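You operate a simulated robot arm through the tools that you are given. There is no shell and no other tool. Be economical: measure what you need, move in short steps, check, and stop when the job is done.

Carry out the task below with a simulated robot arm. There is one attempt and no reset: what you move stays moved.

## Task
Press the white key of the purple box two times. Then fetch the blue clamp and set it on the top deck of the hand cart. Then fetch the small blue ladle and stand it on the top of the card bench. Then fetch the small yellow ladle and stand it on the top deck of the hand cart. Then take the small pink ladle on the top of the card bench and put it away on the top of the dye bench. Then stack the printed block labelled "A" from the top of the card bench on top of the printed block labelled "B". Then stack the white jar marked "PINK 1" from the top of the card bench on top of the white jar that says "PINK 3". Then take the small grey weight and leave it on top of the small grey board. Then put the white cup in the rinse trough. Then close the green drawer. Then push the blue drawer shut. Then put the yellow clamp on the top deck of the hand cart away on the top of the dye bench. Keep to this order. Set down upright: blue clamp, small blue ladle, small yellow ladle, small grey weight, white cup, yellow clamp.

It is judged by the outcome, as a careful person would: the job done as asked, and still so three seconds after it is handed in. It fails if anything else is knocked over, pushed out of place, dropped, spilled or broken.

## Robot
A 7-joint arm with a two-finger gripper on a trunk, on a base that drives. Base frame: it is fixed to the floor where the robot stands at the start and does not move with it; the origin is under the middle of the robot, x ahead of it, y to its left, z up. Units: mm, rad, N and s.
With the tool pointing down near the work surface it reaches from about 100 to 700 mm from the robot's upright axis, wherever it stands. Its first joint turns from -2.897 to 2.897 rad. Places, roughly: blue clamp (8x6x8 cm) [300, -400, 800]; blue drawer [200, -1200, 600]; green drawer [200, -1600, 600]; printed block [-1750, -1750, 750]; rinse trough [-3200, -1800, 700]; small blue ladle (6x5x14 cm) [300, -1000, 800]; small grey board (17x10x5 cm) [-1400, 500, 600]; small grey weight (5x5x6 cm) [-1300, -1800, 800]; small pink ladle (6x5x14 cm) [-1900, -1800, 800]; small yellow ladle (6x5x14 cm) [400, -1000, 800]; top deck of the hand cart [-1200, 600, 600]; top of the card bench [-1400, -1800, 800]; top of the dye bench [700, -900, 800]; white cup (7x7x8 cm) [-1100, -1600, 800]; white jar [-1500, -1750, 750]; white key of the purple box [500, 0, 1000]; yellow clamp (8x6x8 cm) [-1200, 600, 600]. Payload 2.45 kg.
Tool frame: the origin (TCP) lies between the finger pads and is the grasp point; the fingertips stand 27 mm ahead of it; z points along the fingers, y is the line along which they close. Largest opening 80 mm; the body of the gripper starts 54 mm behind the TCP.
Orientation is that of the tool frame in the base frame, as a unit quaternion [x, y, z, w]. With the fingers straight down and closing along the base's y, the tool's x points along the base's -x, its y along +y and its z along -z.

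## Interface
- The arm moves only by the tool nudge_tool. Its argument "commands" is a list of rows, each an object of numbers (a shift or turn left out is 0, a gripper value left out holds the last): "gripper": the gripper command, from -1 (fully open) to 1 (shut), values between in proportion; "tx", "ty", "tz": the shift along the base's x, y, z in units of 20 mm (1.0 is 20 mm); "rx", "ry", "rz": the turn, a rotation vector about the base's x, y, z in units of 6 degrees (1.0 is 6 degrees). In form: [{"gripper": .., "tx": .., "ty": .., "tz": .., "rx": .., "ry": .., "rz": ..}, ...]. A call has 1 to 20 rows; each row shifts and turns the commanded pose from where the row before left it. A call with a number of a shift or a turn outside -1 to 1 is refused whole. Rows are played at 5 a second. More than 50 mm and 0.15 rad between two rows, or a gripper value outside its range, and nothing of the call is played. A pose out of reach is approached as far as the arm can. The call stops where the force on the tool passes 40 N (or 10 N more than at its start, if that is more) or the arm is blocked; 0.2 s more then pass. The fingers move at their own pace (about 153 mm/s each) and stop on an object; they squeeze with about 30 N. The grip force told is the motor's: it shows also when the fingers shut on nothing. Time passes only in rows, and 0.2 s behind the last, so rows that do not move let the fingers close. It gives the time, the measured TCP pose, the force on the tool (base axes), the opening and the grip force at its end, in the units of the frame above (readings bear some noise), with the torque about the TCP (base axes, N m) and any sound that the robot's microphone picked up.
- Cameras (640 x 400 px; columns grow to the right, rows downward): "scene" is now at [32.1, 122.1, 1597.7]; the picture's right is [-0.33, -0.94, 0.00], its down [-0.88, 0.31, -0.37] and it looks along [0.35, -0.12, -0.93] (base axes); focal length 214 px, centre (320, 200). "wrist" rides on the gripper at [63, 12, -79] in the tool frame; the picture's right is [-0.19, 0.98, 0.00], its down [-0.72, -0.14, -0.68] and it looks along [-0.67, -0.13, 0.73] (tool axes); focal length 226 px, centre (320, 200). There is no depth. A picture from a camera that has moved, and an enlarged one, comes with that camera's place and axes in the base frame and with its lens.
- capture(camera): a new picture of that camera. It takes no simulated time.
- slide_trunk(by): slides the trunk up (or, below 0, down) by that many mm; the arm and the scene camera ride with it, the base frame stays. It gives what a move gives, with no picture.
- steer(legs): drives the robot by 1 to 6 legs, each [ahead, turn to the left] in mm and rad, along the robot's own axes; the way and the turn of a leg run together, so that a leg with both is an arc; at most 1500 mm and 3.142 rad a leg. The arm and the cameras ride along, it lands a little off, and it stops where it bumps. It gives what a move gives.
- aim_head(pan, tilt): turns the head with the scene camera to pan (to the left, within 2.094 rad either way) and tilt (down, from -0.506 to 1.204), counted from straight ahead of the robot. It gives what a move gives.
- inspect(camera, box): a new picture of the part [left, top, right, bottom] of that camera's present view, enlarged. It takes no simulated time.
- job_done(): hands the job in; it is judged then, once.

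Work in short steps. Places have to be worked out from the pictures, the camera data and where the tool is seen: move nearer, look again, correct. Check each grasp and each placing, and mend what went wrong. You have 535 turns and 326 pictures in all, those below and enlarged ones among them. Open the gripper and draw the arm clear of the work before you hand the job in, unless the task says otherwise; then end with one line.

The tools are called after "Request:" as name(argument=value, ...) on one line, values as JSON. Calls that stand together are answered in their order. nudge_tool: Moves the arm, as the interface text tells. Its arguments: {"type":"object","properties":{"commands":{"type":"array"}},"required":["commands"]} The other tools are called the same way: slide_trunk (by) slides the trunk up or down; steer (legs) drives the base; aim_head (pan, tilt) turns the head that bears the scene camera; capture (camera) takes a picture; inspect (camera, box) takes an enlarged picture of a part of a camera's view; job_done () hands the job in.

At the start:

```text
time: 0.0
ee_pos: [62.7, -429.5, 1329.3]
tool_rot: [0.001, 1.0, 0.003, -0.001]
ft_force: [-0.2, 0.9, 0.1]
ft_torque: [-0.02, 0.01, -0.01]
opening: 80.0
grasp_force: 0.2
trunk travel left (down, up): [-250.0, 290.0]
robot x, y, heading: [-2.6, 3.9, -0.0]
head pan, tilt: [-0.609, 1.201]
```

scene: 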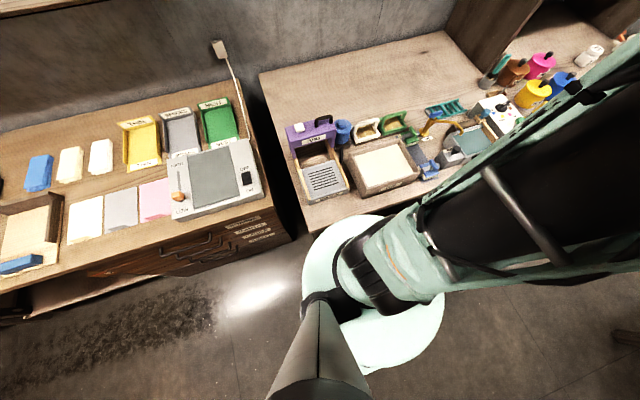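
wrist: 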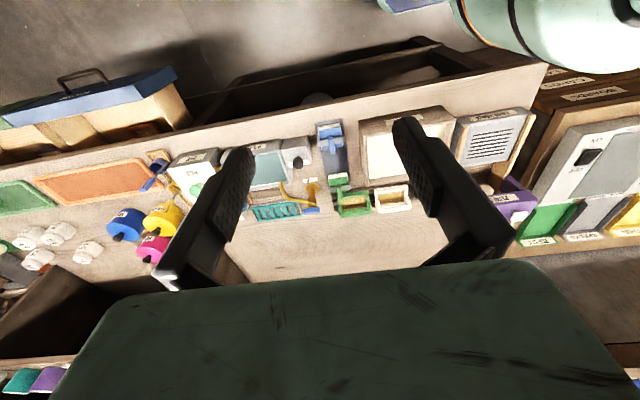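

I start by enlarging the view of the purple box and the surrounding bench.

Request:
inspect(camera="scene", box=[260, 80, 460, 205])

Request:
inspect(camera="wrist", box=[440, 80, 640, 250])

Request:
aim_head(pan=-0.6, tilt=0.7)

Request:
capture(camera="scene")

```text
3.20 times, centred on (360, 142) of scene
camera zoom: at [32.1, 122.1, 1597.7], right [-0.33, -0.94, 0.0], down [-0.88, 0.31, -0.37], along [0.35, -0.12, -0.93], focal length 686 px, centre (192, 384)
```

zoom: 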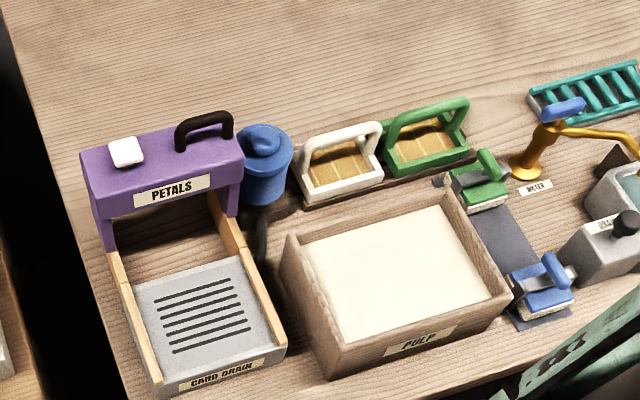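

```text
2.35 times, centred on (540, 165) of wrist
camera zoom: at [-1.5, -417.3, 1408.1], right [0.19, 0.98, 0.01], down [0.72, -0.15, 0.68], along [0.67, -0.13, -0.73], focal length 532 px, centre (-198, 282)
```

zoom: 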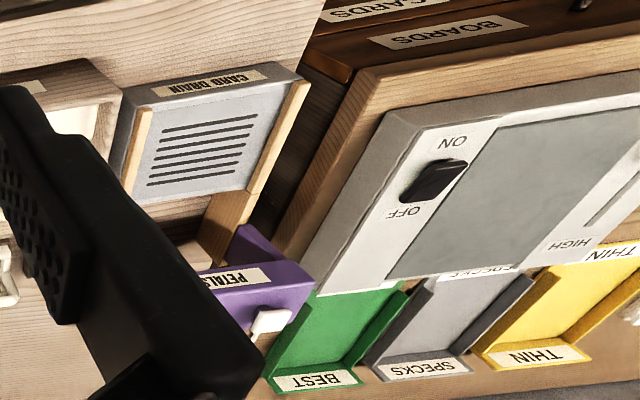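

```text
time: 0.9
ee_pos: [62.9, -429.7, 1329.2]
tool_rot: [0.001, 1.0, 0.003, -0.001]
ft_force: [0.1, 0.4, 0.1]
ft_torque: [-0.02, -0.02, 0.0]
opening: 80.2
grasp_force: 0.1
trunk travel left (down, up): [-250.0, 290.0]
robot x, y, heading: [-0.7, -2.7, -0.001]
head pan, tilt: [-0.6, 0.7]
```

```text
321 pictures are left
camera scene: at [48.7, 92.5, 1633.1], right [-0.56, -0.83, 0.0], down [-0.53, 0.36, -0.76], along [0.63, -0.43, -0.64], focal length 214 px, centre (320, 200)
```

scene: 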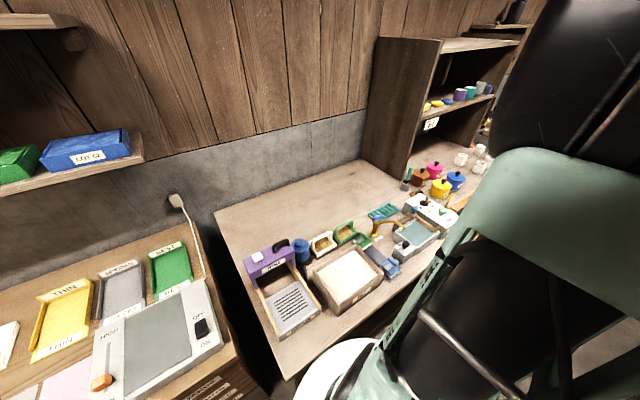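

The two views put the white key near (542, 22, ~998). I shut the gripper and go above it at a safe height.

Request:
nudge_tool(commands=[{"gripper": 1, "tx": 1, "ty": 0.95, "tz": -0.3}, {"tx": 1, "ty": 0.95, "tz": -0.3}, {"tx": 1, "ty": 0.95, "tz": -0.3}, {"tx": 1, "ty": 0.95, "tz": -0.3}, {"tx": 1, "ty": 0.95, "tz": -0.3}, {"tx": 1, "ty": 0.95, "tz": -0.3}, {"tx": 1, "ty": 0.95, "tz": -0.3}, {"tx": 1, "ty": 0.95, "tz": -0.3}, {"tx": 1, "ty": 0.95, "tz": -0.3}, {"tx": 1, "ty": 0.95, "tz": -0.3}, {"tx": 1, "ty": 0.95, "tz": -0.3}, {"tx": 1, "ty": 0.95, "tz": -0.3}, {"tx": 1, "ty": 0.95, "tz": -0.3}, {"tx": 1, "ty": 0.95, "tz": -0.3}, {"tx": 1, "ty": 0.95, "tz": -0.3}, {"tx": 1, "ty": 0.95, "tz": -0.3}, {"tx": 1, "ty": 0.95, "tz": -0.3}, {"tx": 1, "ty": 0.95, "tz": -0.3}, {"tx": 1, "ty": 0.95, "tz": -0.3}, {"tx": 1, "ty": 0.95, "tz": -0.3}])

Request:
capture(camera="wrist")

Request:
capture(camera="scene")

```text
time: 5.1
ee_pos: [464.1, -47.2, 1208.5]
tool_rot: [0.002, 1.0, 0.003, -0.002]
ft_force: [0.0, 0.0, -0.2]
ft_torque: [-0.02, 0.0, -0.02]
opening: 0.3
grasp_force: 29.5
trunk travel left (down, up): [-250.0, 290.0]
robot x, y, heading: [3.3, 0.8, -0.001]
head pan, tilt: [-0.6, 0.7]
```

```text
320 pictures are left
camera wrist: at [399.0, -34.5, 1287.7], right [0.2, 0.98, 0.01], down [0.72, -0.15, 0.68], along [0.67, -0.13, -0.73], focal length 226 px, centre (320, 200)
```

wrist: 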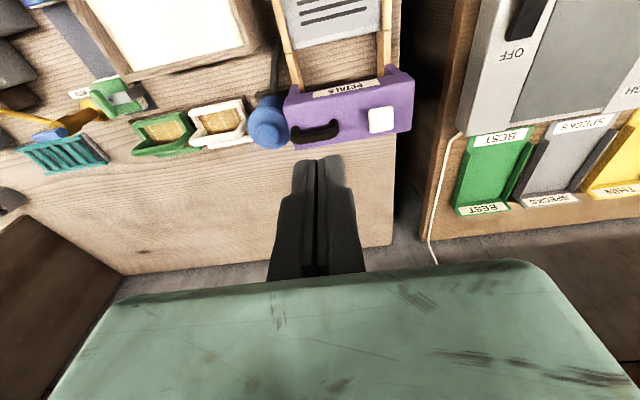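

```text
319 pictures are left
camera scene: at [49.5, 93.1, 1633.0], right [-0.56, -0.83, 0.0], down [-0.53, 0.36, -0.76], along [0.63, -0.43, -0.64], focal length 214 px, centre (320, 200)
```

scene: 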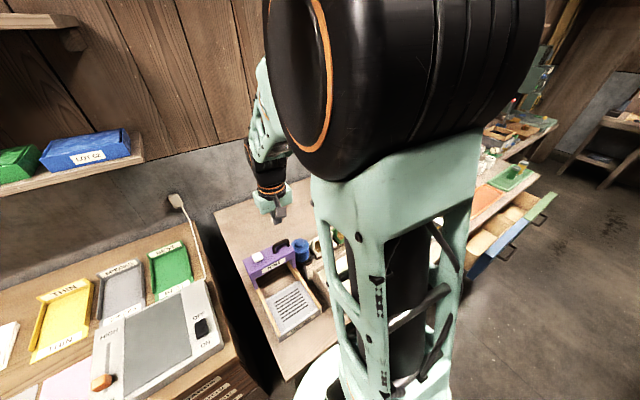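

The key triangulates to about (540, 23, 997). I move above it and lower to tip height ~1033, then look.

Request:
nudge_tool(commands=[{"tx": 0.95, "ty": 0.88, "tz": -0.5}, {"tx": 0.95, "ty": 0.88, "tz": -1}, {"tx": 0.95, "ty": 0.88, "tz": -1}, {"tx": 0.95, "ty": 0.88, "tz": -1}, {"tz": -1}, {"tz": -1}, {"tz": -1}, {"tz": -0.9}])

Request:
capture(camera="wrist")

Request:
inspect(camera="scene", box=[210, 180, 330, 300])

```text
time: 6.9
ee_pos: [539.0, 21.6, 1061.0]
tool_rot: [0.0, 1.0, 0.003, -0.001]
ft_force: [0.3, 1.0, -0.1]
ft_torque: [-0.02, -0.03, -0.02]
opening: 0.3
grasp_force: 29.7
trunk travel left (down, up): [-250.0, 290.0]
robot x, y, heading: [1.5, 0.0, -0.005]
head pan, tilt: [-0.6, 0.7]
```

```text
318 pictures are left
camera wrist: at [474.7, 33.9, 1139.4], right [0.19, 0.98, 0.01], down [0.72, -0.15, 0.68], along [0.67, -0.13, -0.73], focal length 226 px, centre (320, 200)
```

wrist: 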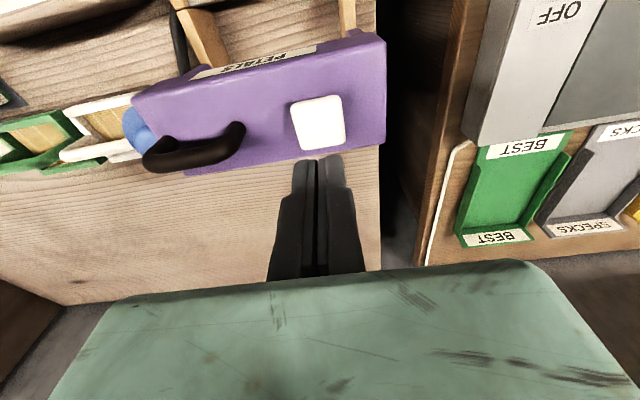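

```text
3.33 times, centred on (270, 240) of scene
camera zoom: at [49.1, 92.7, 1633.1], right [-0.56, -0.83, 0.0], down [-0.53, 0.36, -0.76], along [0.63, -0.43, -0.64], focal length 715 px, centre (487, 67)
```

zoom: 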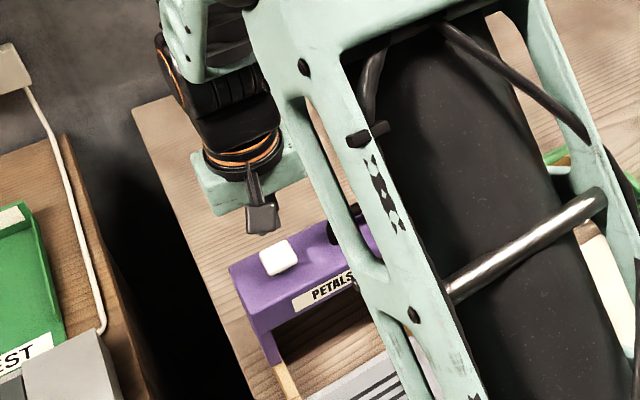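

The tip is right above the key. I lower slowly in small rows, watching force and sound.

Request:
nudge_tool(commands=[{"tz": -0.5}, {"tz": -0.5}, {"tz": -0.2}, {"tz": -0.2}, {"tz": -0.2}, {"tz": -0.2}])

```text
time: 8.3
ee_pos: [538.4, 22.1, 1025.2]
tool_rot: [0.0, 1.0, 0.003, 0.0]
ft_force: [0.0, 0.0, -0.4]
ft_torque: [0.0, 0.0, 0.03]
opening: 0.4
grasp_force: 29.9
trunk travel left (down, up): [-250.0, 290.0]
robot x, y, heading: [-0.5, -1.1, -0.001]
head pan, tilt: [-0.6, 0.7]
```

No contact yet; continue in small rows.

Request:
nudge_tool(commands=[{"tz": -0.15}, {"tz": -0.15}, {"tz": -0.15}])

Request:
inspect(camera="scene", box=[210, 180, 330, 300])

```text
time: 9.1
ee_pos: [538.5, 20.7, 1016.6]
tool_rot: [0.001, 1.0, 0.004, -0.001]
ft_force: [-0.4, 0.4, 0.1]
ft_torque: [0.0, -0.01, 0.03]
opening: 0.1
grasp_force: 29.8
trunk travel left (down, up): [-250.0, 290.0]
robot x, y, heading: [2.2, 0.5, 0.0]
head pan, tilt: [-0.6, 0.7]
```

```text
3.33 times, centred on (270, 240) of scene
camera zoom: at [48.9, 92.8, 1633.1], right [-0.56, -0.83, 0.0], down [-0.53, 0.36, -0.76], along [0.63, -0.43, -0.64], focal length 715 px, centre (487, 67)
```

zoom: 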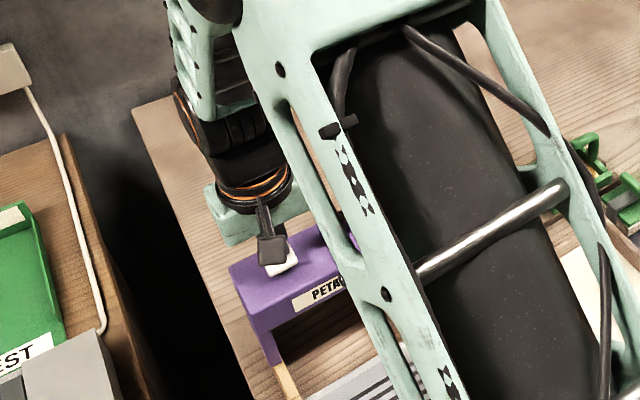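

Still above it; I shift 4 mm in x and continue down by small rows.

Request:
nudge_tool(commands=[{"tx": 0.2, "tz": -0.1}, {"tz": -0.15}, {"tz": -0.1}, {"tz": -0.1}])

Request:
capture(camera="wrist")

```text
time: 10.1
ee_pos: [542.2, 21.8, 1006.9]
tool_rot: [0.002, 1.0, 0.004, -0.001]
ft_force: [-1.4, 1.2, 4.6]
ft_torque: [0.01, 0.0, 0.01]
opening: 6.1
grasp_force: 29.6
trunk travel left (down, up): [-250.0, 290.0]
robot x, y, heading: [1.5, 3.5, -0.003]
head pan, tilt: [-0.6, 0.7]
heard: click
```

```text
315 pictures are left
camera wrist: at [478.2, 33.9, 1087.0], right [0.19, 0.98, 0.01], down [0.72, -0.15, 0.68], along [0.67, -0.13, -0.73], focal length 226 px, centre (320, 200)
```

wrist: 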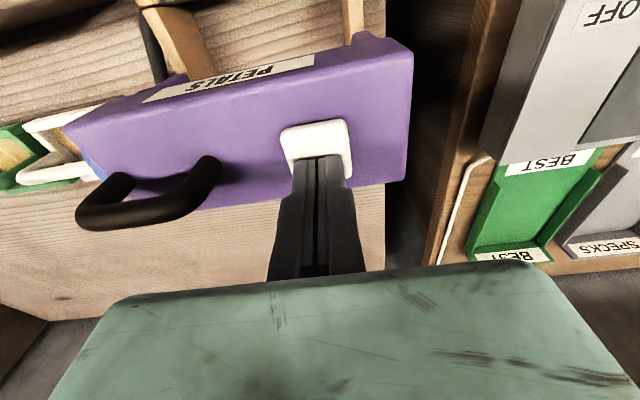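

One click at TCP z≈1007. I raise to release, then press again to the same depth.

Request:
nudge_tool(commands=[{"tz": 0.4}, {"tz": 0.4}, {"tz": 0.2}, {}, {}])

Request:
nudge_tool(commands=[{"tz": -0.4}, {"tz": -0.2}, {"tz": -0.2}, {"tz": -0.1}, {"tz": -0.1}, {}])

```text
time: 11.3
ee_pos: [544.6, 21.1, 1027.3]
tool_rot: [0.001, 1.0, 0.003, -0.001]
ft_force: [-0.4, 0.8, -0.5]
ft_torque: [-0.02, -0.02, 0.01]
opening: 0.1
grasp_force: 29.2
trunk travel left (down, up): [-250.0, 290.0]
robot x, y, heading: [1.1, -0.7, -0.003]
head pan, tilt: [-0.6, 0.7]
```

```text
time: 12.7
ee_pos: [542.3, 22.0, 1007.1]
tool_rot: [0.0, 1.0, 0.004, -0.001]
ft_force: [-1.0, 1.5, 7.7]
ft_torque: [0.0, -0.02, 0.01]
opening: 6.0
grasp_force: 30.3
trunk travel left (down, up): [-250.0, 290.0]
robot x, y, heading: [-2.2, 1.2, 0.001]
head pan, tilt: [-0.6, 0.7]
heard: click
```

Two clicks done. I lift away and go over toward the blue clamp (~(300,-440)) with the gripper open.

Request:
nudge_tool(commands=[{"tz": 1}, {"tz": 1}, {"tz": 1}, {"tz": 1}, {"tz": 1}, {"tz": 1, "gripper": -1}, {"tx": -0.6, "ty": -1}, {"tx": -0.6, "ty": -1}, {"tx": -0.6, "ty": -1}, {"tx": -0.6, "ty": -1}, {"tx": -0.6, "ty": -1}, {"tx": -0.6, "ty": -1}, {"tx": -0.6, "ty": -1}, {"tx": -0.6, "ty": -1}, {"tx": -0.6, "ty": -1}, {"tx": -0.6, "ty": -1}, {"tx": -0.6, "ty": -1}, {"tx": -0.6, "ty": -1}, {"tx": -0.6, "ty": -1}, {"tx": -0.6, "ty": -1}])

Request:
nudge_tool(commands=[{"tx": -0.6, "ty": -1}, {"tx": -0.6, "ty": -1}, {"tx": -0.6, "ty": -1}, {"tx": -0.6, "ty": -1}, {"tx": -0.6, "ty": -1}, {"tx": -0.6, "ty": -1}, {"tx": -0.6, "ty": -1}, {"tx": -0.2, "ty": -1}])

Request:
capture(camera="wrist")

Request:
capture(camera="scene")

```text
time: 16.9
ee_pos: [375.2, -260.5, 1127.1]
tool_rot: [-0.001, 1.0, 0.003, -0.001]
ft_force: [-0.6, -0.6, -0.3]
ft_torque: [0.0, -0.01, 0.01]
opening: 79.7
grasp_force: 0.1
trunk travel left (down, up): [-250.0, 290.0]
robot x, y, heading: [-3.2, 1.0, 0.001]
head pan, tilt: [-0.6, 0.7]
```

```text
time: 18.7
ee_pos: [288.3, -420.0, 1126.9]
tool_rot: [0.001, 1.0, 0.004, 0.0]
ft_force: [-0.2, -0.5, 0.4]
ft_torque: [0.0, 0.02, 0.03]
opening: 80.0
grasp_force: 0.1
trunk travel left (down, up): [-250.0, 290.0]
robot x, y, heading: [1.7, 1.5, 0.0]
head pan, tilt: [-0.6, 0.7]
```

```text
314 pictures are left
camera wrist: at [222.6, -407.7, 1205.9], right [0.19, 0.98, 0.01], down [0.72, -0.15, 0.68], along [0.67, -0.13, -0.73], focal length 226 px, centre (320, 200)
```

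wrist: 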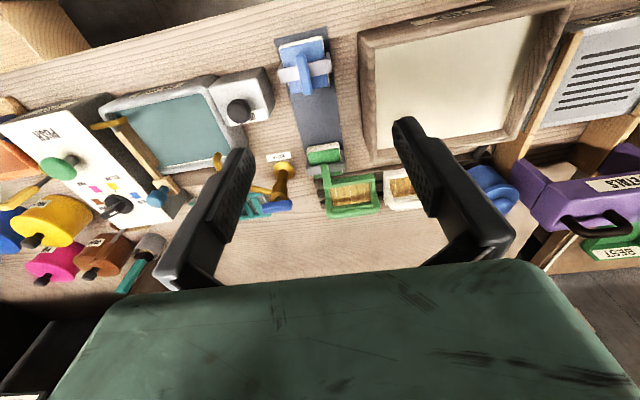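

```text
313 pictures are left
camera scene: at [48.8, 92.1, 1633.1], right [-0.56, -0.83, 0.0], down [-0.53, 0.36, -0.76], along [0.63, -0.43, -0.64], focal length 214 px, centre (320, 200)
```

scene: 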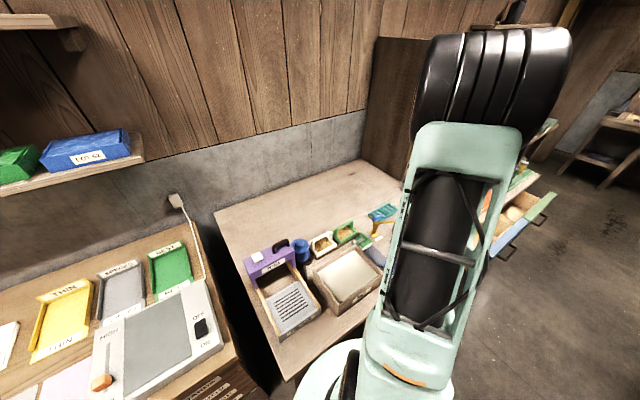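

The blue clamp shows at wrist px (305,67). I enlarge it.

Request:
inspect(camera="wrist", box=[250, 20, 390, 140])

```text
3.33 times, centred on (320, 80) of wrist
camera zoom: at [222.6, -407.7, 1205.9], right [0.19, 0.98, 0.01], down [0.72, -0.15, 0.68], along [0.67, -0.13, -0.73], focal length 754 px, centre (320, 600)
```

zoom: 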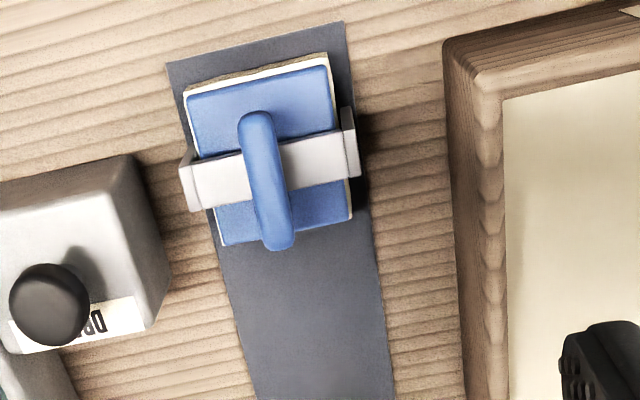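

The clamp seems aligned with the base axes, its handle running along x at about (306,-446). I move above it and lower to z≈950 for a closer look.

Request:
nudge_tool(commands=[{"tx": 0.45, "ty": -0.65, "tz": -1}, {"tx": 0.45, "ty": -0.65, "tz": -1}, {"tz": -1}, {"tz": -1}, {"tz": -1}, {"tz": -1}, {"tz": -1}, {"tz": -1}])

Request:
capture(camera="wrist")

```text
time: 20.5
ee_pos: [304.8, -446.8, 967.6]
tool_rot: [0.001, 1.0, 0.003, 0.0]
ft_force: [-0.4, 0.6, 0.5]
ft_torque: [0.03, 0.0, -0.01]
opening: 80.2
grasp_force: 0.1
trunk travel left (down, up): [-250.0, 290.0]
robot x, y, heading: [-0.2, -2.2, 0.002]
head pan, tilt: [-0.6, 0.7]
```

```text
311 pictures are left
camera wrist: at [240.7, -433.7, 1046.5], right [0.19, 0.98, 0.01], down [0.72, -0.15, 0.68], along [0.67, -0.13, -0.73], focal length 226 px, centre (320, 200)
```

wrist: 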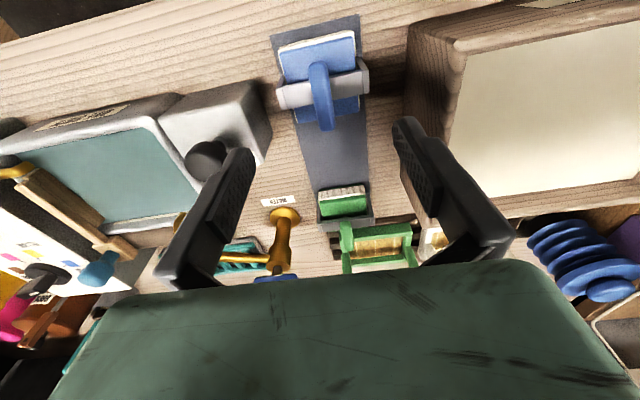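

The handle top triangulates to (305,-443,846). I narrow the gripper to ~50 mm and descend to z≈880 first, then check.

Request:
nudge_tool(commands=[{"gripper": -0.25, "ty": 0.15, "tz": -1}, {"tz": -1}, {"tz": -1}, {"tz": -1}])

Request:
capture(camera="wrist")

```text
time: 21.5
ee_pos: [306.6, -444.2, 887.8]
tool_rot: [0.001, 1.0, 0.003, -0.001]
ft_force: [0.7, 0.3, -0.1]
ft_torque: [-0.03, -0.01, 0.0]
opening: 49.9
grasp_force: 0.2
trunk travel left (down, up): [-250.0, 290.0]
robot x, y, heading: [0.2, 0.0, 0.002]
head pan, tilt: [-0.6, 0.7]
```

```text
310 pictures are left
camera wrist: at [241.4, -431.2, 967.1], right [0.19, 0.98, 0.01], down [0.72, -0.15, 0.68], along [0.67, -0.13, -0.73], focal length 226 px, centre (320, 200)
```

wrist: 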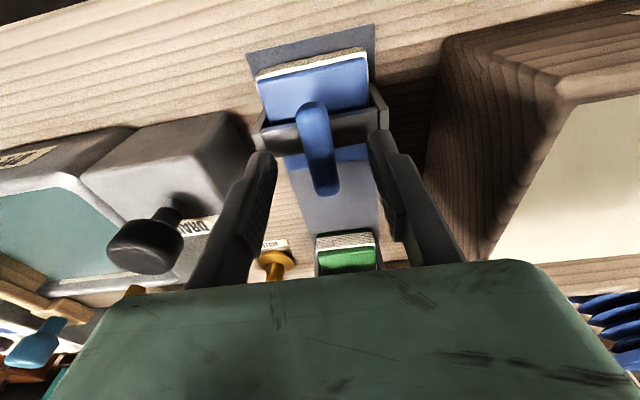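

Handle well centred at (308,-445). I narrow to ~38 mm to stay inside the strap and lower to z≈838, watching force.

Request:
nudge_tool(commands=[{"gripper": 0.05, "ty": -0.05, "tz": -0.7}, {"tz": -0.6}, {"tz": -0.5}, {"tz": -0.35}, {"tz": -0.35}, {}])

Request:
capture(camera="wrist")

```text
time: 22.0
ee_pos: [304.0, -445.8, 876.0]
tool_rot: [0.002, 1.0, 0.0, 0.0]
ft_force: [-3.8, 3.1, 15.2]
ft_torque: [0.06, 0.17, -0.1]
opening: 33.0
grasp_force: 0.0
trunk travel left (down, up): [-250.0, 290.0]
robot x, y, heading: [-1.5, -1.8, -0.0]
head pan, tilt: [-0.6, 0.7]
stopped in row 2: the force on the tool passed its limit at 48 N (the readings are from after the stop); the commanded pose is now the measured one
```

```text
309 pictures are left
camera wrist: at [240.7, -433.1, 954.0], right [0.2, 0.98, 0.0], down [0.72, -0.15, 0.68], along [0.67, -0.13, -0.73], focal length 226 px, centre (320, 200)
```

wrist: 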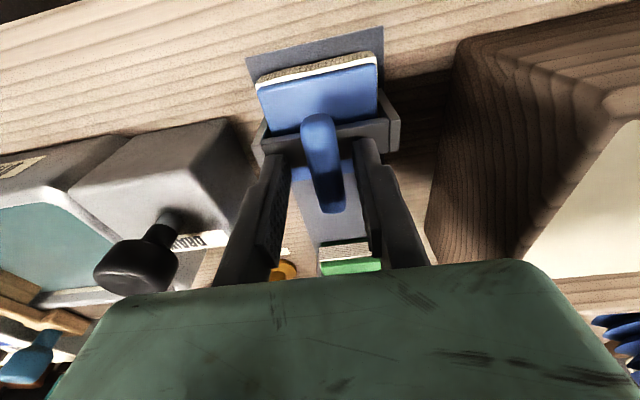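

The tips touched the strap (z≈849), so everything sits higher than judged and the handle lies between tips and TCP. I back up 3 mm and close on the handle.

Request:
nudge_tool(commands=[{"tz": 0.15, "gripper": 0.05}, {"gripper": 1}, {}, {}, {}])

Request:
capture(camera="wrist")

```text
time: 23.2
ee_pos: [306.6, -447.0, 877.4]
tool_rot: [0.002, 1.0, 0.0, 0.0]
ft_force: [1.2, -1.3, -0.5]
ft_torque: [-0.01, 0.0, 0.04]
opening: 13.4
grasp_force: 29.7
trunk travel left (down, up): [-250.0, 290.0]
robot x, y, heading: [-1.2, 1.5, 0.003]
head pan, tilt: [-0.6, 0.7]
```

```text
308 pictures are left
camera wrist: at [241.4, -433.5, 955.3], right [0.2, 0.98, 0.0], down [0.72, -0.14, 0.68], along [0.67, -0.13, -0.73], focal length 226 px, centre (320, 200)
```

wrist: 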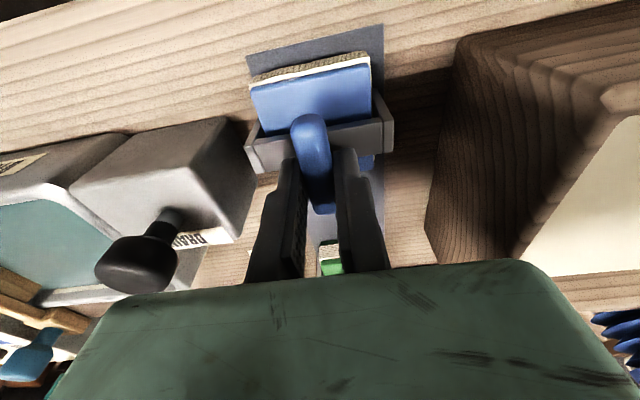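

The fingers hold the handle (opening 13.4). I lift it in steps and check.

Request:
nudge_tool(commands=[{"tz": 0.5}, {"tz": 0.5}, {"tz": 1}, {"tz": 1}, {"tz": 1}])

Request:
capture(camera="wrist")

```text
time: 24.4
ee_pos: [304.7, -446.8, 955.8]
tool_rot: [0.0, 1.0, 0.002, -0.001]
ft_force: [0.4, -0.6, -0.4]
ft_torque: [0.01, -0.02, -0.02]
opening: 13.4
grasp_force: 30.0
trunk travel left (down, up): [-250.0, 290.0]
robot x, y, heading: [-0.7, 2.4, -0.003]
head pan, tilt: [-0.6, 0.7]
```

```text
307 pictures are left
camera wrist: at [240.6, -433.4, 1035.1], right [0.2, 0.98, 0.0], down [0.72, -0.14, 0.68], along [0.67, -0.13, -0.73], focal length 226 px, centre (320, 200)
```

wrist: 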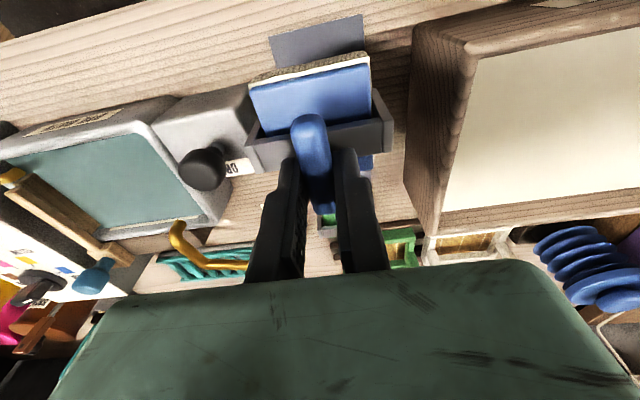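

The clamp is firmly held. I raise and pull it in, then look behind for the cart.

Request:
nudge_tool(commands=[{"tz": 1}, {"tz": 1}, {"tz": 1}, {"tz": 1}, {"tz": 1}, {"tz": 1}, {"tz": 1}, {"ty": 1}, {"ty": 1}, {"ty": 1}, {"ty": 1}, {"ty": 1}, {"ty": 1}, {"ty": 1}])

Request:
aim_head(pan=2.09, tilt=0.6)

Request:
capture(camera="scene")

Request:
aim_head(pan=-2.09, tilt=0.5)

Request:
capture(camera="scene")

```text
time: 27.4
ee_pos: [305.4, -306.4, 1097.6]
tool_rot: [0.002, 1.0, 0.001, 0.0]
ft_force: [-0.4, 0.1, -1.5]
ft_torque: [-0.04, -0.01, -0.01]
opening: 13.5
grasp_force: 30.3
trunk travel left (down, up): [-250.0, 290.0]
robot x, y, heading: [2.1, 1.8, -0.004]
head pan, tilt: [-0.6, 0.7]
```

```text
time: 29.8
ee_pos: [305.7, -305.8, 1096.9]
tool_rot: [0.001, 1.0, 0.001, 0.0]
ft_force: [0.8, -0.1, -1.4]
ft_torque: [0.0, 0.0, 0.01]
opening: 13.6
grasp_force: 29.5
trunk travel left (down, up): [-250.0, 290.0]
robot x, y, heading: [-0.5, 1.8, -0.002]
head pan, tilt: [2.089, 0.6]
```

```text
306 pictures are left
camera scene: at [-65.0, 217.4, 1641.8], right [0.87, 0.49, 0.0], down [0.28, -0.49, -0.83], along [-0.41, 0.72, -0.56], focal length 214 px, centre (320, 200)
```

scene: 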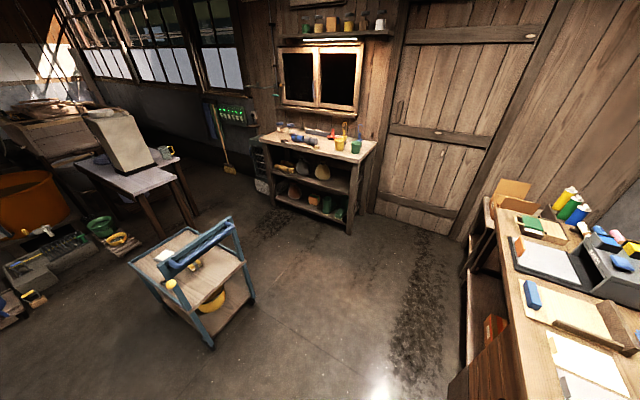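

```text
time: 33.2
ee_pos: [304.3, -305.7, 1098.8]
tool_rot: [0.002, 1.0, 0.001, 0.0]
ft_force: [-0.1, 0.3, -1.0]
ft_torque: [-0.01, -0.03, 0.01]
opening: 13.5
grasp_force: 30.4
trunk travel left (down, up): [-250.0, 290.0]
robot x, y, heading: [-3.2, 2.0, -0.001]
head pan, tilt: [-2.089, 0.499]
```

```text
305 pictures are left
camera scene: at [-66.3, 61.5, 1650.9], right [-0.87, 0.5, 0.0], down [0.24, 0.42, -0.88], along [-0.43, -0.76, -0.48], focal length 214 px, centre (320, 200)
```

scene: 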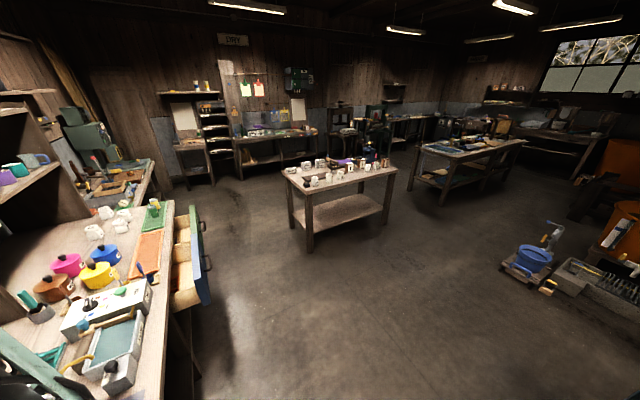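

The cart lies about x −1500…−890, y 400…760. I look at it enlarged before choosing an approach side.

Request:
aim_head(pan=2.09, tilt=0.6)

Request:
inspect(camera="scene", box=[110, 200, 270, 360])

```text
time: 36.6
ee_pos: [306.1, -306.2, 1097.2]
tool_rot: [0.001, 1.0, 0.001, -0.001]
ft_force: [-0.4, 0.1, -0.7]
ft_torque: [0.0, 0.03, -0.05]
opening: 13.6
grasp_force: 29.7
trunk travel left (down, up): [-250.0, 290.0]
robot x, y, heading: [-0.2, -2.8, -0.002]
head pan, tilt: [2.089, 0.6]
```

```text
2.50 times, centred on (190, 280) of scene
camera zoom: at [-65.0, 217.4, 1641.8], right [0.87, 0.5, 0.0], down [0.28, -0.49, -0.83], along [-0.41, 0.72, -0.56], focal length 536 px, centre (645, 0)
```

zoom: 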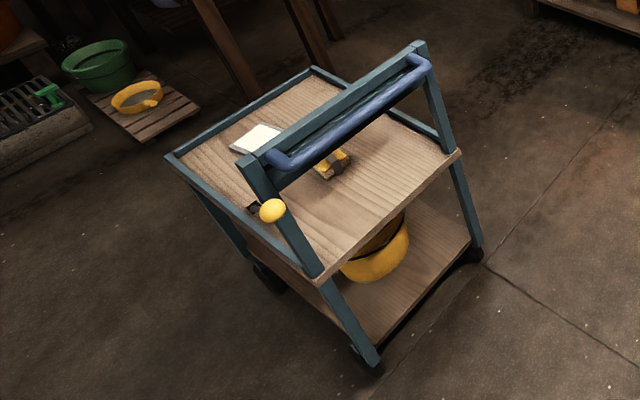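

The handle stands at the +x end; the long y≈400 side is free. I'll turn right, drive to about (-1250,-50) and face +y.

Request:
steer(legs=[[0, -3.1], [1250, 0], [0, -1.61]])

Request:
aim_head(pan=0, tilt=0.9)

Request:
capture(camera="scene")

```text
time: 41.5
ee_pos: [-379.5, -205.0, 1096.0]
tool_rot: [0.801, 0.599, 0.001, 0.002]
ft_force: [-0.6, 0.3, -1.1]
ft_torque: [0.02, -0.03, -0.01]
opening: 13.2
grasp_force: 30.0
trunk travel left (down, up): [-250.0, 290.0]
robot x, y, heading: [-4.6, -1.7, -1.839]
head pan, tilt: [2.089, 0.6]
stopped in leg 1: the robot was blocked; the commanded pose is now the measured one
```

```text
time: 43.5
ee_pos: [-379.6, -206.8, 1097.1]
tool_rot: [0.801, 0.599, 0.001, 0.001]
ft_force: [-0.7, -0.3, -0.3]
ft_torque: [0.02, 0.02, 0.0]
opening: 13.4
grasp_force: 29.9
trunk travel left (down, up): [-250.0, 290.0]
robot x, y, heading: [-3.5, 2.7, -1.835]
head pan, tilt: [0.0, 0.901]
```

```text
303 pictures are left
camera scene: at [116.8, -87.6, 1617.0], right [-0.97, 0.26, 0.0], down [0.2, 0.76, -0.62], along [-0.16, -0.6, -0.78], focal length 214 px, centre (320, 200)
```

scene: 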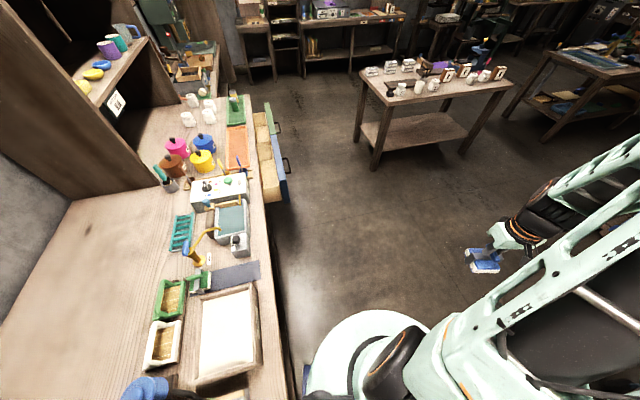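

The turn was blocked at heading −1.84. I look to both sides to see what is in the way.

Request:
aim_head(pan=1.6, tilt=0.9)

Request:
capture(camera="scene")

Request:
aim_head(pan=-0.7, tilt=0.9)

Request:
capture(camera="scene")

```text
time: 45.2
ee_pos: [-378.8, -205.6, 1098.0]
tool_rot: [0.801, 0.599, 0.001, 0.002]
ft_force: [-0.4, -1.7, -1.3]
ft_torque: [-0.01, -0.05, 0.02]
opening: 13.4
grasp_force: 30.3
trunk travel left (down, up): [-250.0, 290.0]
robot x, y, heading: [-0.7, 0.4, -1.833]
head pan, tilt: [1.6, 0.901]
```

```text
302 pictures are left
camera scene: at [209.8, -32.2, 1617.0], right [-0.23, -0.97, 0.0], down [-0.76, 0.18, -0.62], along [0.6, -0.14, -0.78], focal length 214 px, centre (320, 200)
```

scene: 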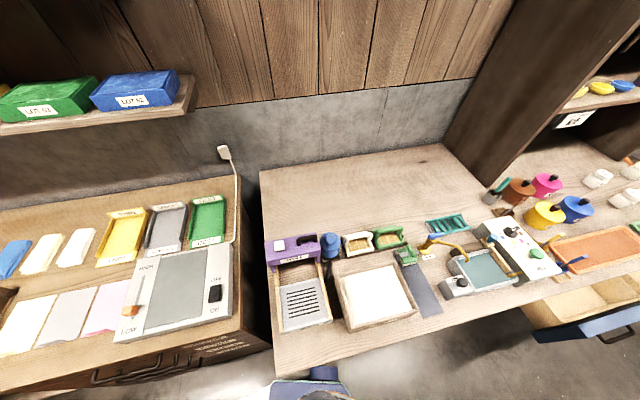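

```text
time: 47.3
ee_pos: [-378.6, -205.7, 1097.1]
tool_rot: [0.801, 0.599, 0.002, 0.001]
ft_force: [-0.7, -0.8, -1.6]
ft_torque: [0.0, 0.0, 0.02]
opening: 13.1
grasp_force: 30.0
trunk travel left (down, up): [-250.0, 290.0]
robot x, y, heading: [-3.0, -0.2, -1.838]
head pan, tilt: [-0.7, 0.901]
```

```text
301 pictures are left
camera scene: at [74.4, -57.8, 1617.0], right [-0.57, 0.82, 0.0], down [0.64, 0.45, -0.62], along [-0.51, -0.35, -0.78], focal length 214 px, centre (320, 200)
```

scene: 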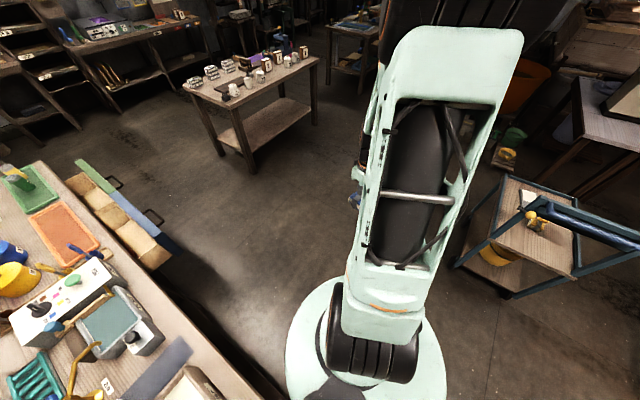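

The robot's left side must have met the bench edge. I turn back to heading 0, back off 500 mm, then turn.

Request:
steer(legs=[[0, 1.838], [-550, 0], [0, -3.1]])

Request:
aim_head(pan=-0.5, tilt=0.8)

Request:
capture(camera="scene")

```text
time: 50.1
ee_pos: [-103.9, -420.0, 1098.1]
tool_rot: [0.495, 0.869, 0.001, 0.001]
ft_force: [-0.9, 0.5, -0.8]
ft_torque: [-0.04, 0.0, 0.01]
opening: 13.1
grasp_force: 29.9
trunk travel left (down, up): [-250.0, 290.0]
robot x, y, heading: [-5.4, -3.8, -1.073]
head pan, tilt: [-0.7, 0.901]
stopped in leg 1: the robot was blocked; the commanded pose is now the measured one
```

```text
time: 50.9
ee_pos: [-105.3, -421.1, 1097.4]
tool_rot: [0.495, 0.869, 0.001, 0.0]
ft_force: [0.7, 0.6, -1.1]
ft_torque: [-0.03, 0.01, -0.02]
opening: 13.1
grasp_force: 30.3
trunk travel left (down, up): [-250.0, 290.0]
robot x, y, heading: [-0.3, -4.8, -1.07]
head pan, tilt: [-0.499, 0.799]
```

```text
300 pictures are left
camera scene: at [108.3, 0.2, 1624.9], right [-1.0, 0.0, 0.0], down [0.0, 0.72, -0.7], along [0.0, -0.7, -0.72], focal length 214 px, centre (320, 200)
```

scene: 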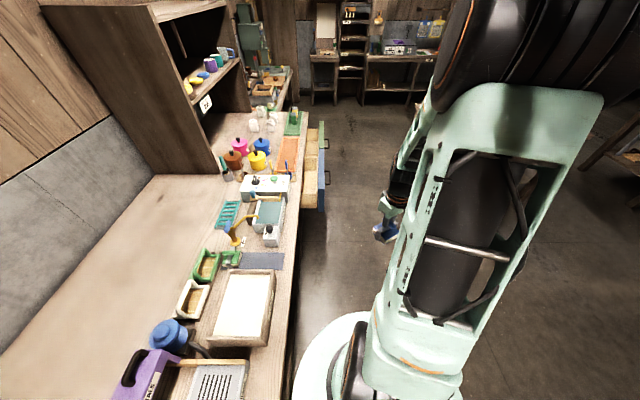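

I back straight off away from the bench at this heading.

Request:
steer(legs=[[-300, 0]])

Request:
aim_head(pan=1.2, tilt=1.1)

Request:
capture(camera="scene")

```text
time: 52.9
ee_pos: [-248.7, -157.2, 1097.5]
tool_rot: [0.495, 0.869, 0.002, 0.001]
ft_force: [-0.6, 0.5, -0.8]
ft_torque: [-0.01, -0.06, -0.01]
opening: 13.3
grasp_force: 30.2
trunk travel left (down, up): [-250.0, 290.0]
robot x, y, heading: [-147.4, 259.8, -1.07]
head pan, tilt: [-0.499, 0.799]
```

```text
time: 54.6
ee_pos: [-248.8, -158.7, 1097.7]
tool_rot: [0.495, 0.869, 0.001, 0.0]
ft_force: [0.0, 0.6, -0.8]
ft_torque: [-0.02, -0.03, 0.03]
opening: 13.3
grasp_force: 29.7
trunk travel left (down, up): [-250.0, 290.0]
robot x, y, heading: [-146.6, 260.9, -1.068]
head pan, tilt: [1.201, 1.1]
```

```text
299 pictures are left
camera scene: at [27.0, 352.2, 1603.2], right [0.13, -0.99, 0.0], down [-0.88, -0.12, -0.45], along [0.45, 0.06, -0.89], focal length 214 px, centre (320, 200)
```

scene: 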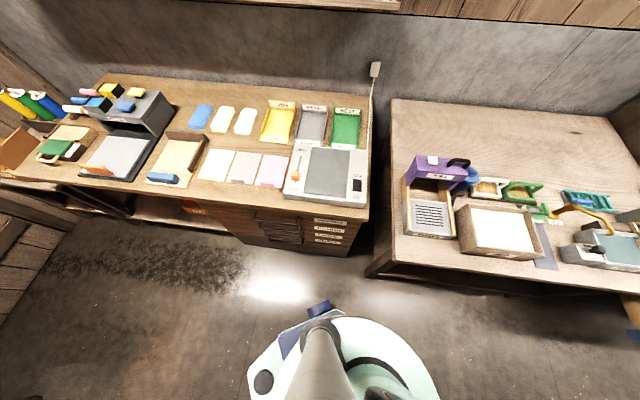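

Now I see the chassis extends left/rear with a corner; I'll take it into account. I back a bit more, then drive to about (-1250,-200) facing +y.

Request:
steer(legs=[[-120, 0], [0, -1.576], [1188, 0], [0, -2.066]])

Request:
aim_head(pan=0, tilt=0.8)

Request:
capture(camera="scene")

```text
time: 70.5
ee_pos: [-952.0, 130.8, 1097.6]
tool_rot: [0.708, -0.706, -0.001, 0.0]
ft_force: [0.0, -0.1, -1.1]
ft_torque: [-0.01, 0.01, 0.01]
opening: 13.4
grasp_force: 30.1
trunk travel left (down, up): [-250.0, 290.0]
robot x, y, heading: [-1253.2, -175.8, 1.537]
head pan, tilt: [1.201, 1.1]
```

```text
time: 72.0
ee_pos: [-951.6, 130.8, 1097.2]
tool_rot: [0.708, -0.707, -0.001, 0.001]
ft_force: [-0.3, 0.9, -0.7]
ft_torque: [-0.01, 0.01, 0.01]
opening: 13.4
grasp_force: 29.9
trunk travel left (down, up): [-250.0, 290.0]
robot x, y, heading: [-1253.1, -177.3, 1.536]
head pan, tilt: [0.0, 0.799]
```

```text
298 pictures are left
camera scene: at [-1391.7, -109.7, 1624.9], right [1.0, -0.03, 0.0], down [-0.02, -0.72, -0.7], along [0.02, 0.7, -0.72], focal length 214 px, centre (320, 200)
```

scene: 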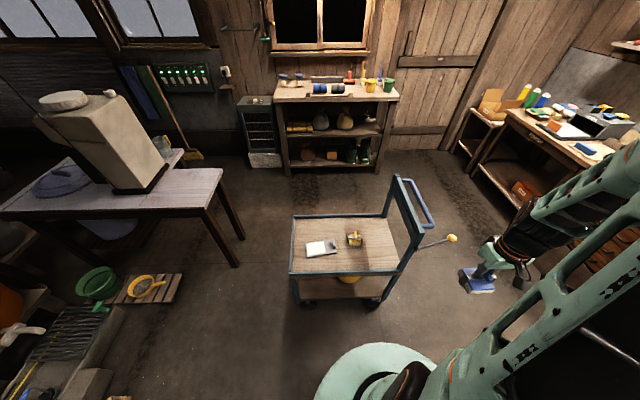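

Good view: board near (-1374,508), yellow clamp near (-1183,538), the handle at the +x end. I swing the tool to x≈-1090 first, then drive ahead 220 mm.

Request:
nudge_tool(commands=[{"tx": -1}, {"tx": -1}, {"tx": -1}, {"tx": -1}, {"tx": -1}, {"tx": -1}, {"tx": -1}, {"tx": -1}])

Request:
steer(legs=[[220, 0]])

Request:
capture(camera="wrist")

Request:
capture(camera="scene")

```text
time: 73.8
ee_pos: [-1110.3, 130.7, 1096.9]
tool_rot: [0.708, -0.706, -0.001, 0.001]
ft_force: [-0.1, -0.3, -1.3]
ft_torque: [-0.02, 0.01, 0.01]
opening: 13.3
grasp_force: 30.1
trunk travel left (down, up): [-250.0, 290.0]
robot x, y, heading: [-1251.3, -173.9, 1.528]
head pan, tilt: [0.0, 0.799]
```

```text
time: 75.5
ee_pos: [-1101.3, 352.8, 1097.1]
tool_rot: [-0.706, 0.709, -0.001, -0.001]
ft_force: [0.2, -0.4, -0.4]
ft_torque: [-0.04, -0.02, 0.02]
opening: 13.2
grasp_force: 30.2
trunk travel left (down, up): [-250.0, 290.0]
robot x, y, heading: [-1247.0, 44.4, 1.53]
head pan, tilt: [0.0, 0.799]
```

```text
297 pictures are left
camera wrist: at [-1114.1, 288.9, 1174.8], right [-0.98, 0.2, 0.0], down [0.15, 0.72, 0.68], along [0.13, 0.67, -0.73], focal length 226 px, centre (320, 200)
```

wrist: 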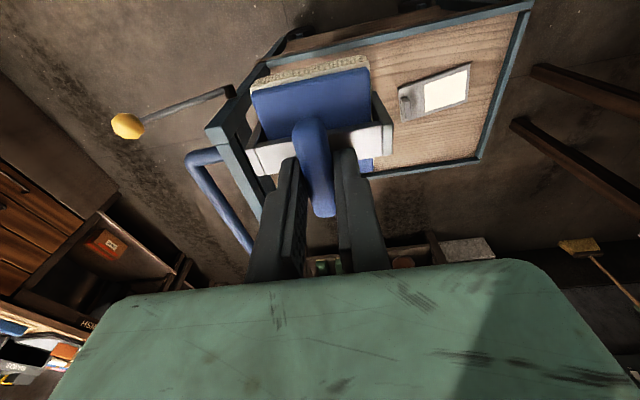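

```text
296 pictures are left
camera scene: at [-1383.1, 113.8, 1624.8], right [1.0, -0.04, 0.0], down [-0.03, -0.72, -0.7], along [0.03, 0.7, -0.72], focal length 214 px, centre (320, 200)
```

scene: 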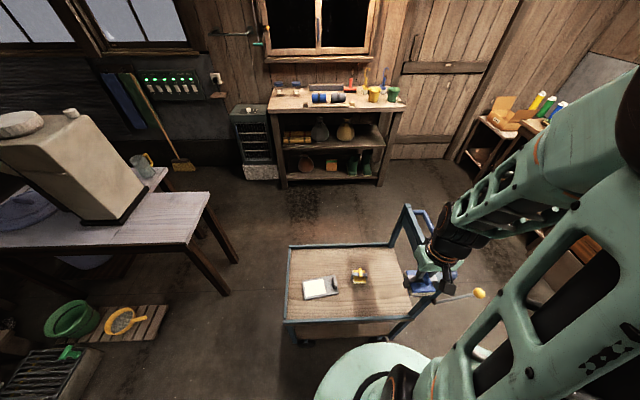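

Deck z ≈ 600, free spot around (-1085,450) beside the handle. I move there and lower the trunk 200 mm.

Request:
nudge_tool(commands=[{"tx": 0.2, "ty": 1}, {"tx": 0.2, "ty": 1}, {"tx": 0.2, "ty": 1}, {"tx": 0.2, "ty": 1}, {"ty": 0.9}])

Request:
slide_trunk(by=-220)

Request:
capture(camera="wrist")

Request:
capture(camera="scene")

```text
time: 76.7
ee_pos: [-1083.1, 449.0, 1097.2]
tool_rot: [-0.705, 0.709, 0.0, -0.001]
ft_force: [-1.2, 0.2, -1.0]
ft_torque: [0.05, 0.02, -0.01]
opening: 13.5
grasp_force: 30.5
trunk travel left (down, up): [-250.0, 290.0]
robot x, y, heading: [-1244.5, 44.9, 1.53]
head pan, tilt: [0.0, 0.799]
```

```text
time: 79.0
ee_pos: [-1082.9, 448.1, 876.0]
tool_rot: [-0.706, 0.708, 0.001, -0.001]
ft_force: [-0.5, -0.3, -0.7]
ft_torque: [-0.01, -0.01, 0.04]
opening: 13.4
grasp_force: 29.7
trunk travel left (down, up): [-30.0, 510.0]
robot x, y, heading: [-1244.2, 49.0, 1.531]
head pan, tilt: [0.0, 0.799]
```

```text
295 pictures are left
camera wrist: at [-1097.2, 386.2, 955.5], right [-0.98, 0.2, 0.0], down [0.15, 0.72, 0.68], along [0.13, 0.67, -0.73], focal length 226 px, centre (320, 200)
```

wrist: 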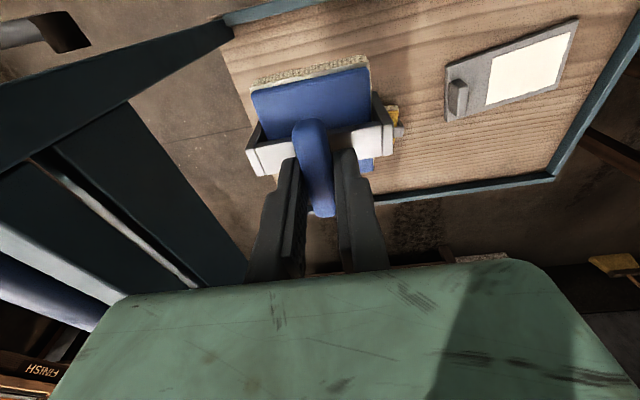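

```text
294 pictures are left
camera scene: at [-1383.2, 112.8, 1405.0], right [1.0, -0.04, 0.0], down [-0.03, -0.72, -0.7], along [0.03, 0.7, -0.72], focal length 214 px, centre (320, 200)
```

scene: 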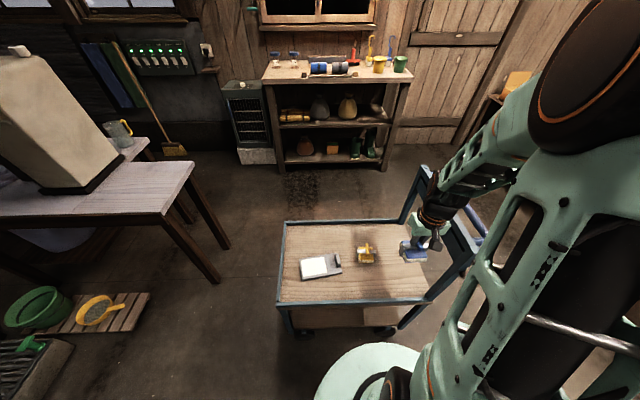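

Placement column is clear (deck edge ~118 mm away). I lower 160 mm, then feel for the deck.

Request:
nudge_tool(commands=[{"tz": -1}, {"tz": -1}, {"tz": -1}, {"tz": -1}, {"tz": -1}, {"tz": -1}, {"tz": -1}, {"tz": -1}])

Request:
capture(camera="scene")

Request:
capture(camera="wrist")

```text
time: 80.8
ee_pos: [-1082.5, 450.9, 716.1]
tool_rot: [-0.706, 0.708, 0.001, 0.0]
ft_force: [0.1, 0.9, -0.7]
ft_torque: [0.02, 0.0, 0.02]
opening: 13.3
grasp_force: 30.3
trunk travel left (down, up): [-30.0, 510.0]
robot x, y, heading: [-1243.0, 44.0, 1.53]
head pan, tilt: [0.0, 0.799]
```

```text
293 pictures are left
camera scene: at [-1383.2, 112.8, 1404.8], right [1.0, -0.04, 0.0], down [-0.03, -0.72, -0.7], along [0.03, 0.7, -0.72], focal length 214 px, centre (320, 200)
```

scene: 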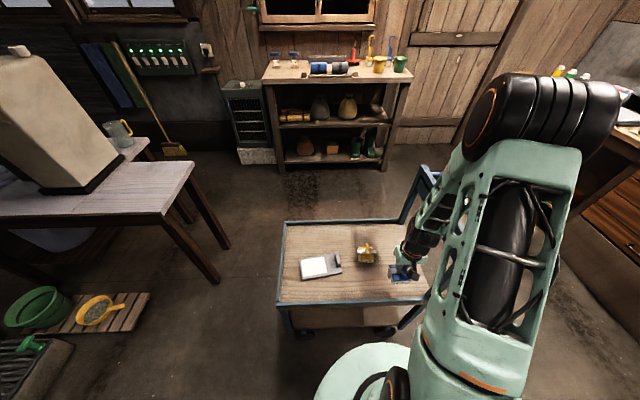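

```text
292 pictures are left
camera wrist: at [-1096.9, 387.4, 794.4], right [-0.98, 0.2, 0.0], down [0.15, 0.72, 0.68], along [0.13, 0.67, -0.73], focal length 226 px, centre (320, 200)
```

wrist: 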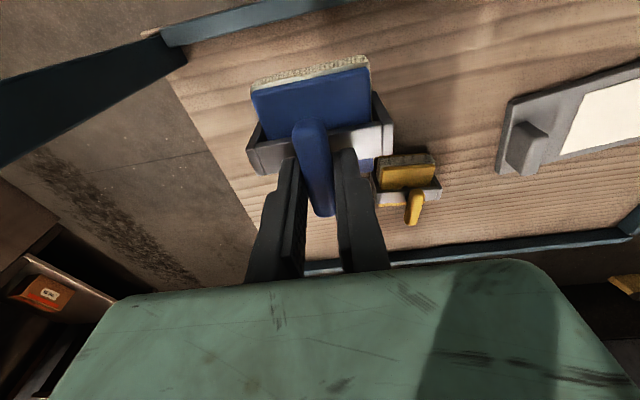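

Still clear of the yellow clamp. I lower in small rows until force shows.

Request:
nudge_tool(commands=[{"tz": -0.5}, {"tz": -0.4}, {"tz": -0.2}, {"tz": -0.15}, {"tz": -0.15}])

Request:
nudge_tool(commands=[{"tz": -0.15}, {"tz": -0.15}, {"tz": -0.15}])

```text
time: 82.0
ee_pos: [-1082.0, 449.9, 688.5]
tool_rot: [-0.706, 0.709, 0.0, -0.001]
ft_force: [-0.3, 0.1, 0.1]
ft_torque: [-0.02, 0.05, 0.02]
opening: 13.5
grasp_force: 29.8
trunk travel left (down, up): [-30.0, 510.0]
robot x, y, heading: [-1242.8, 42.5, 1.524]
head pan, tilt: [0.0, 0.799]
```

```text
time: 82.8
ee_pos: [-1083.5, 449.6, 678.8]
tool_rot: [-0.706, 0.709, 0.0, -0.001]
ft_force: [0.3, 0.5, -0.9]
ft_torque: [0.0, -0.01, 0.02]
opening: 13.2
grasp_force: 29.9
trunk travel left (down, up): [-30.0, 510.0]
robot x, y, heading: [-1243.4, 44.4, 1.531]
head pan, tilt: [0.0, 0.799]
```

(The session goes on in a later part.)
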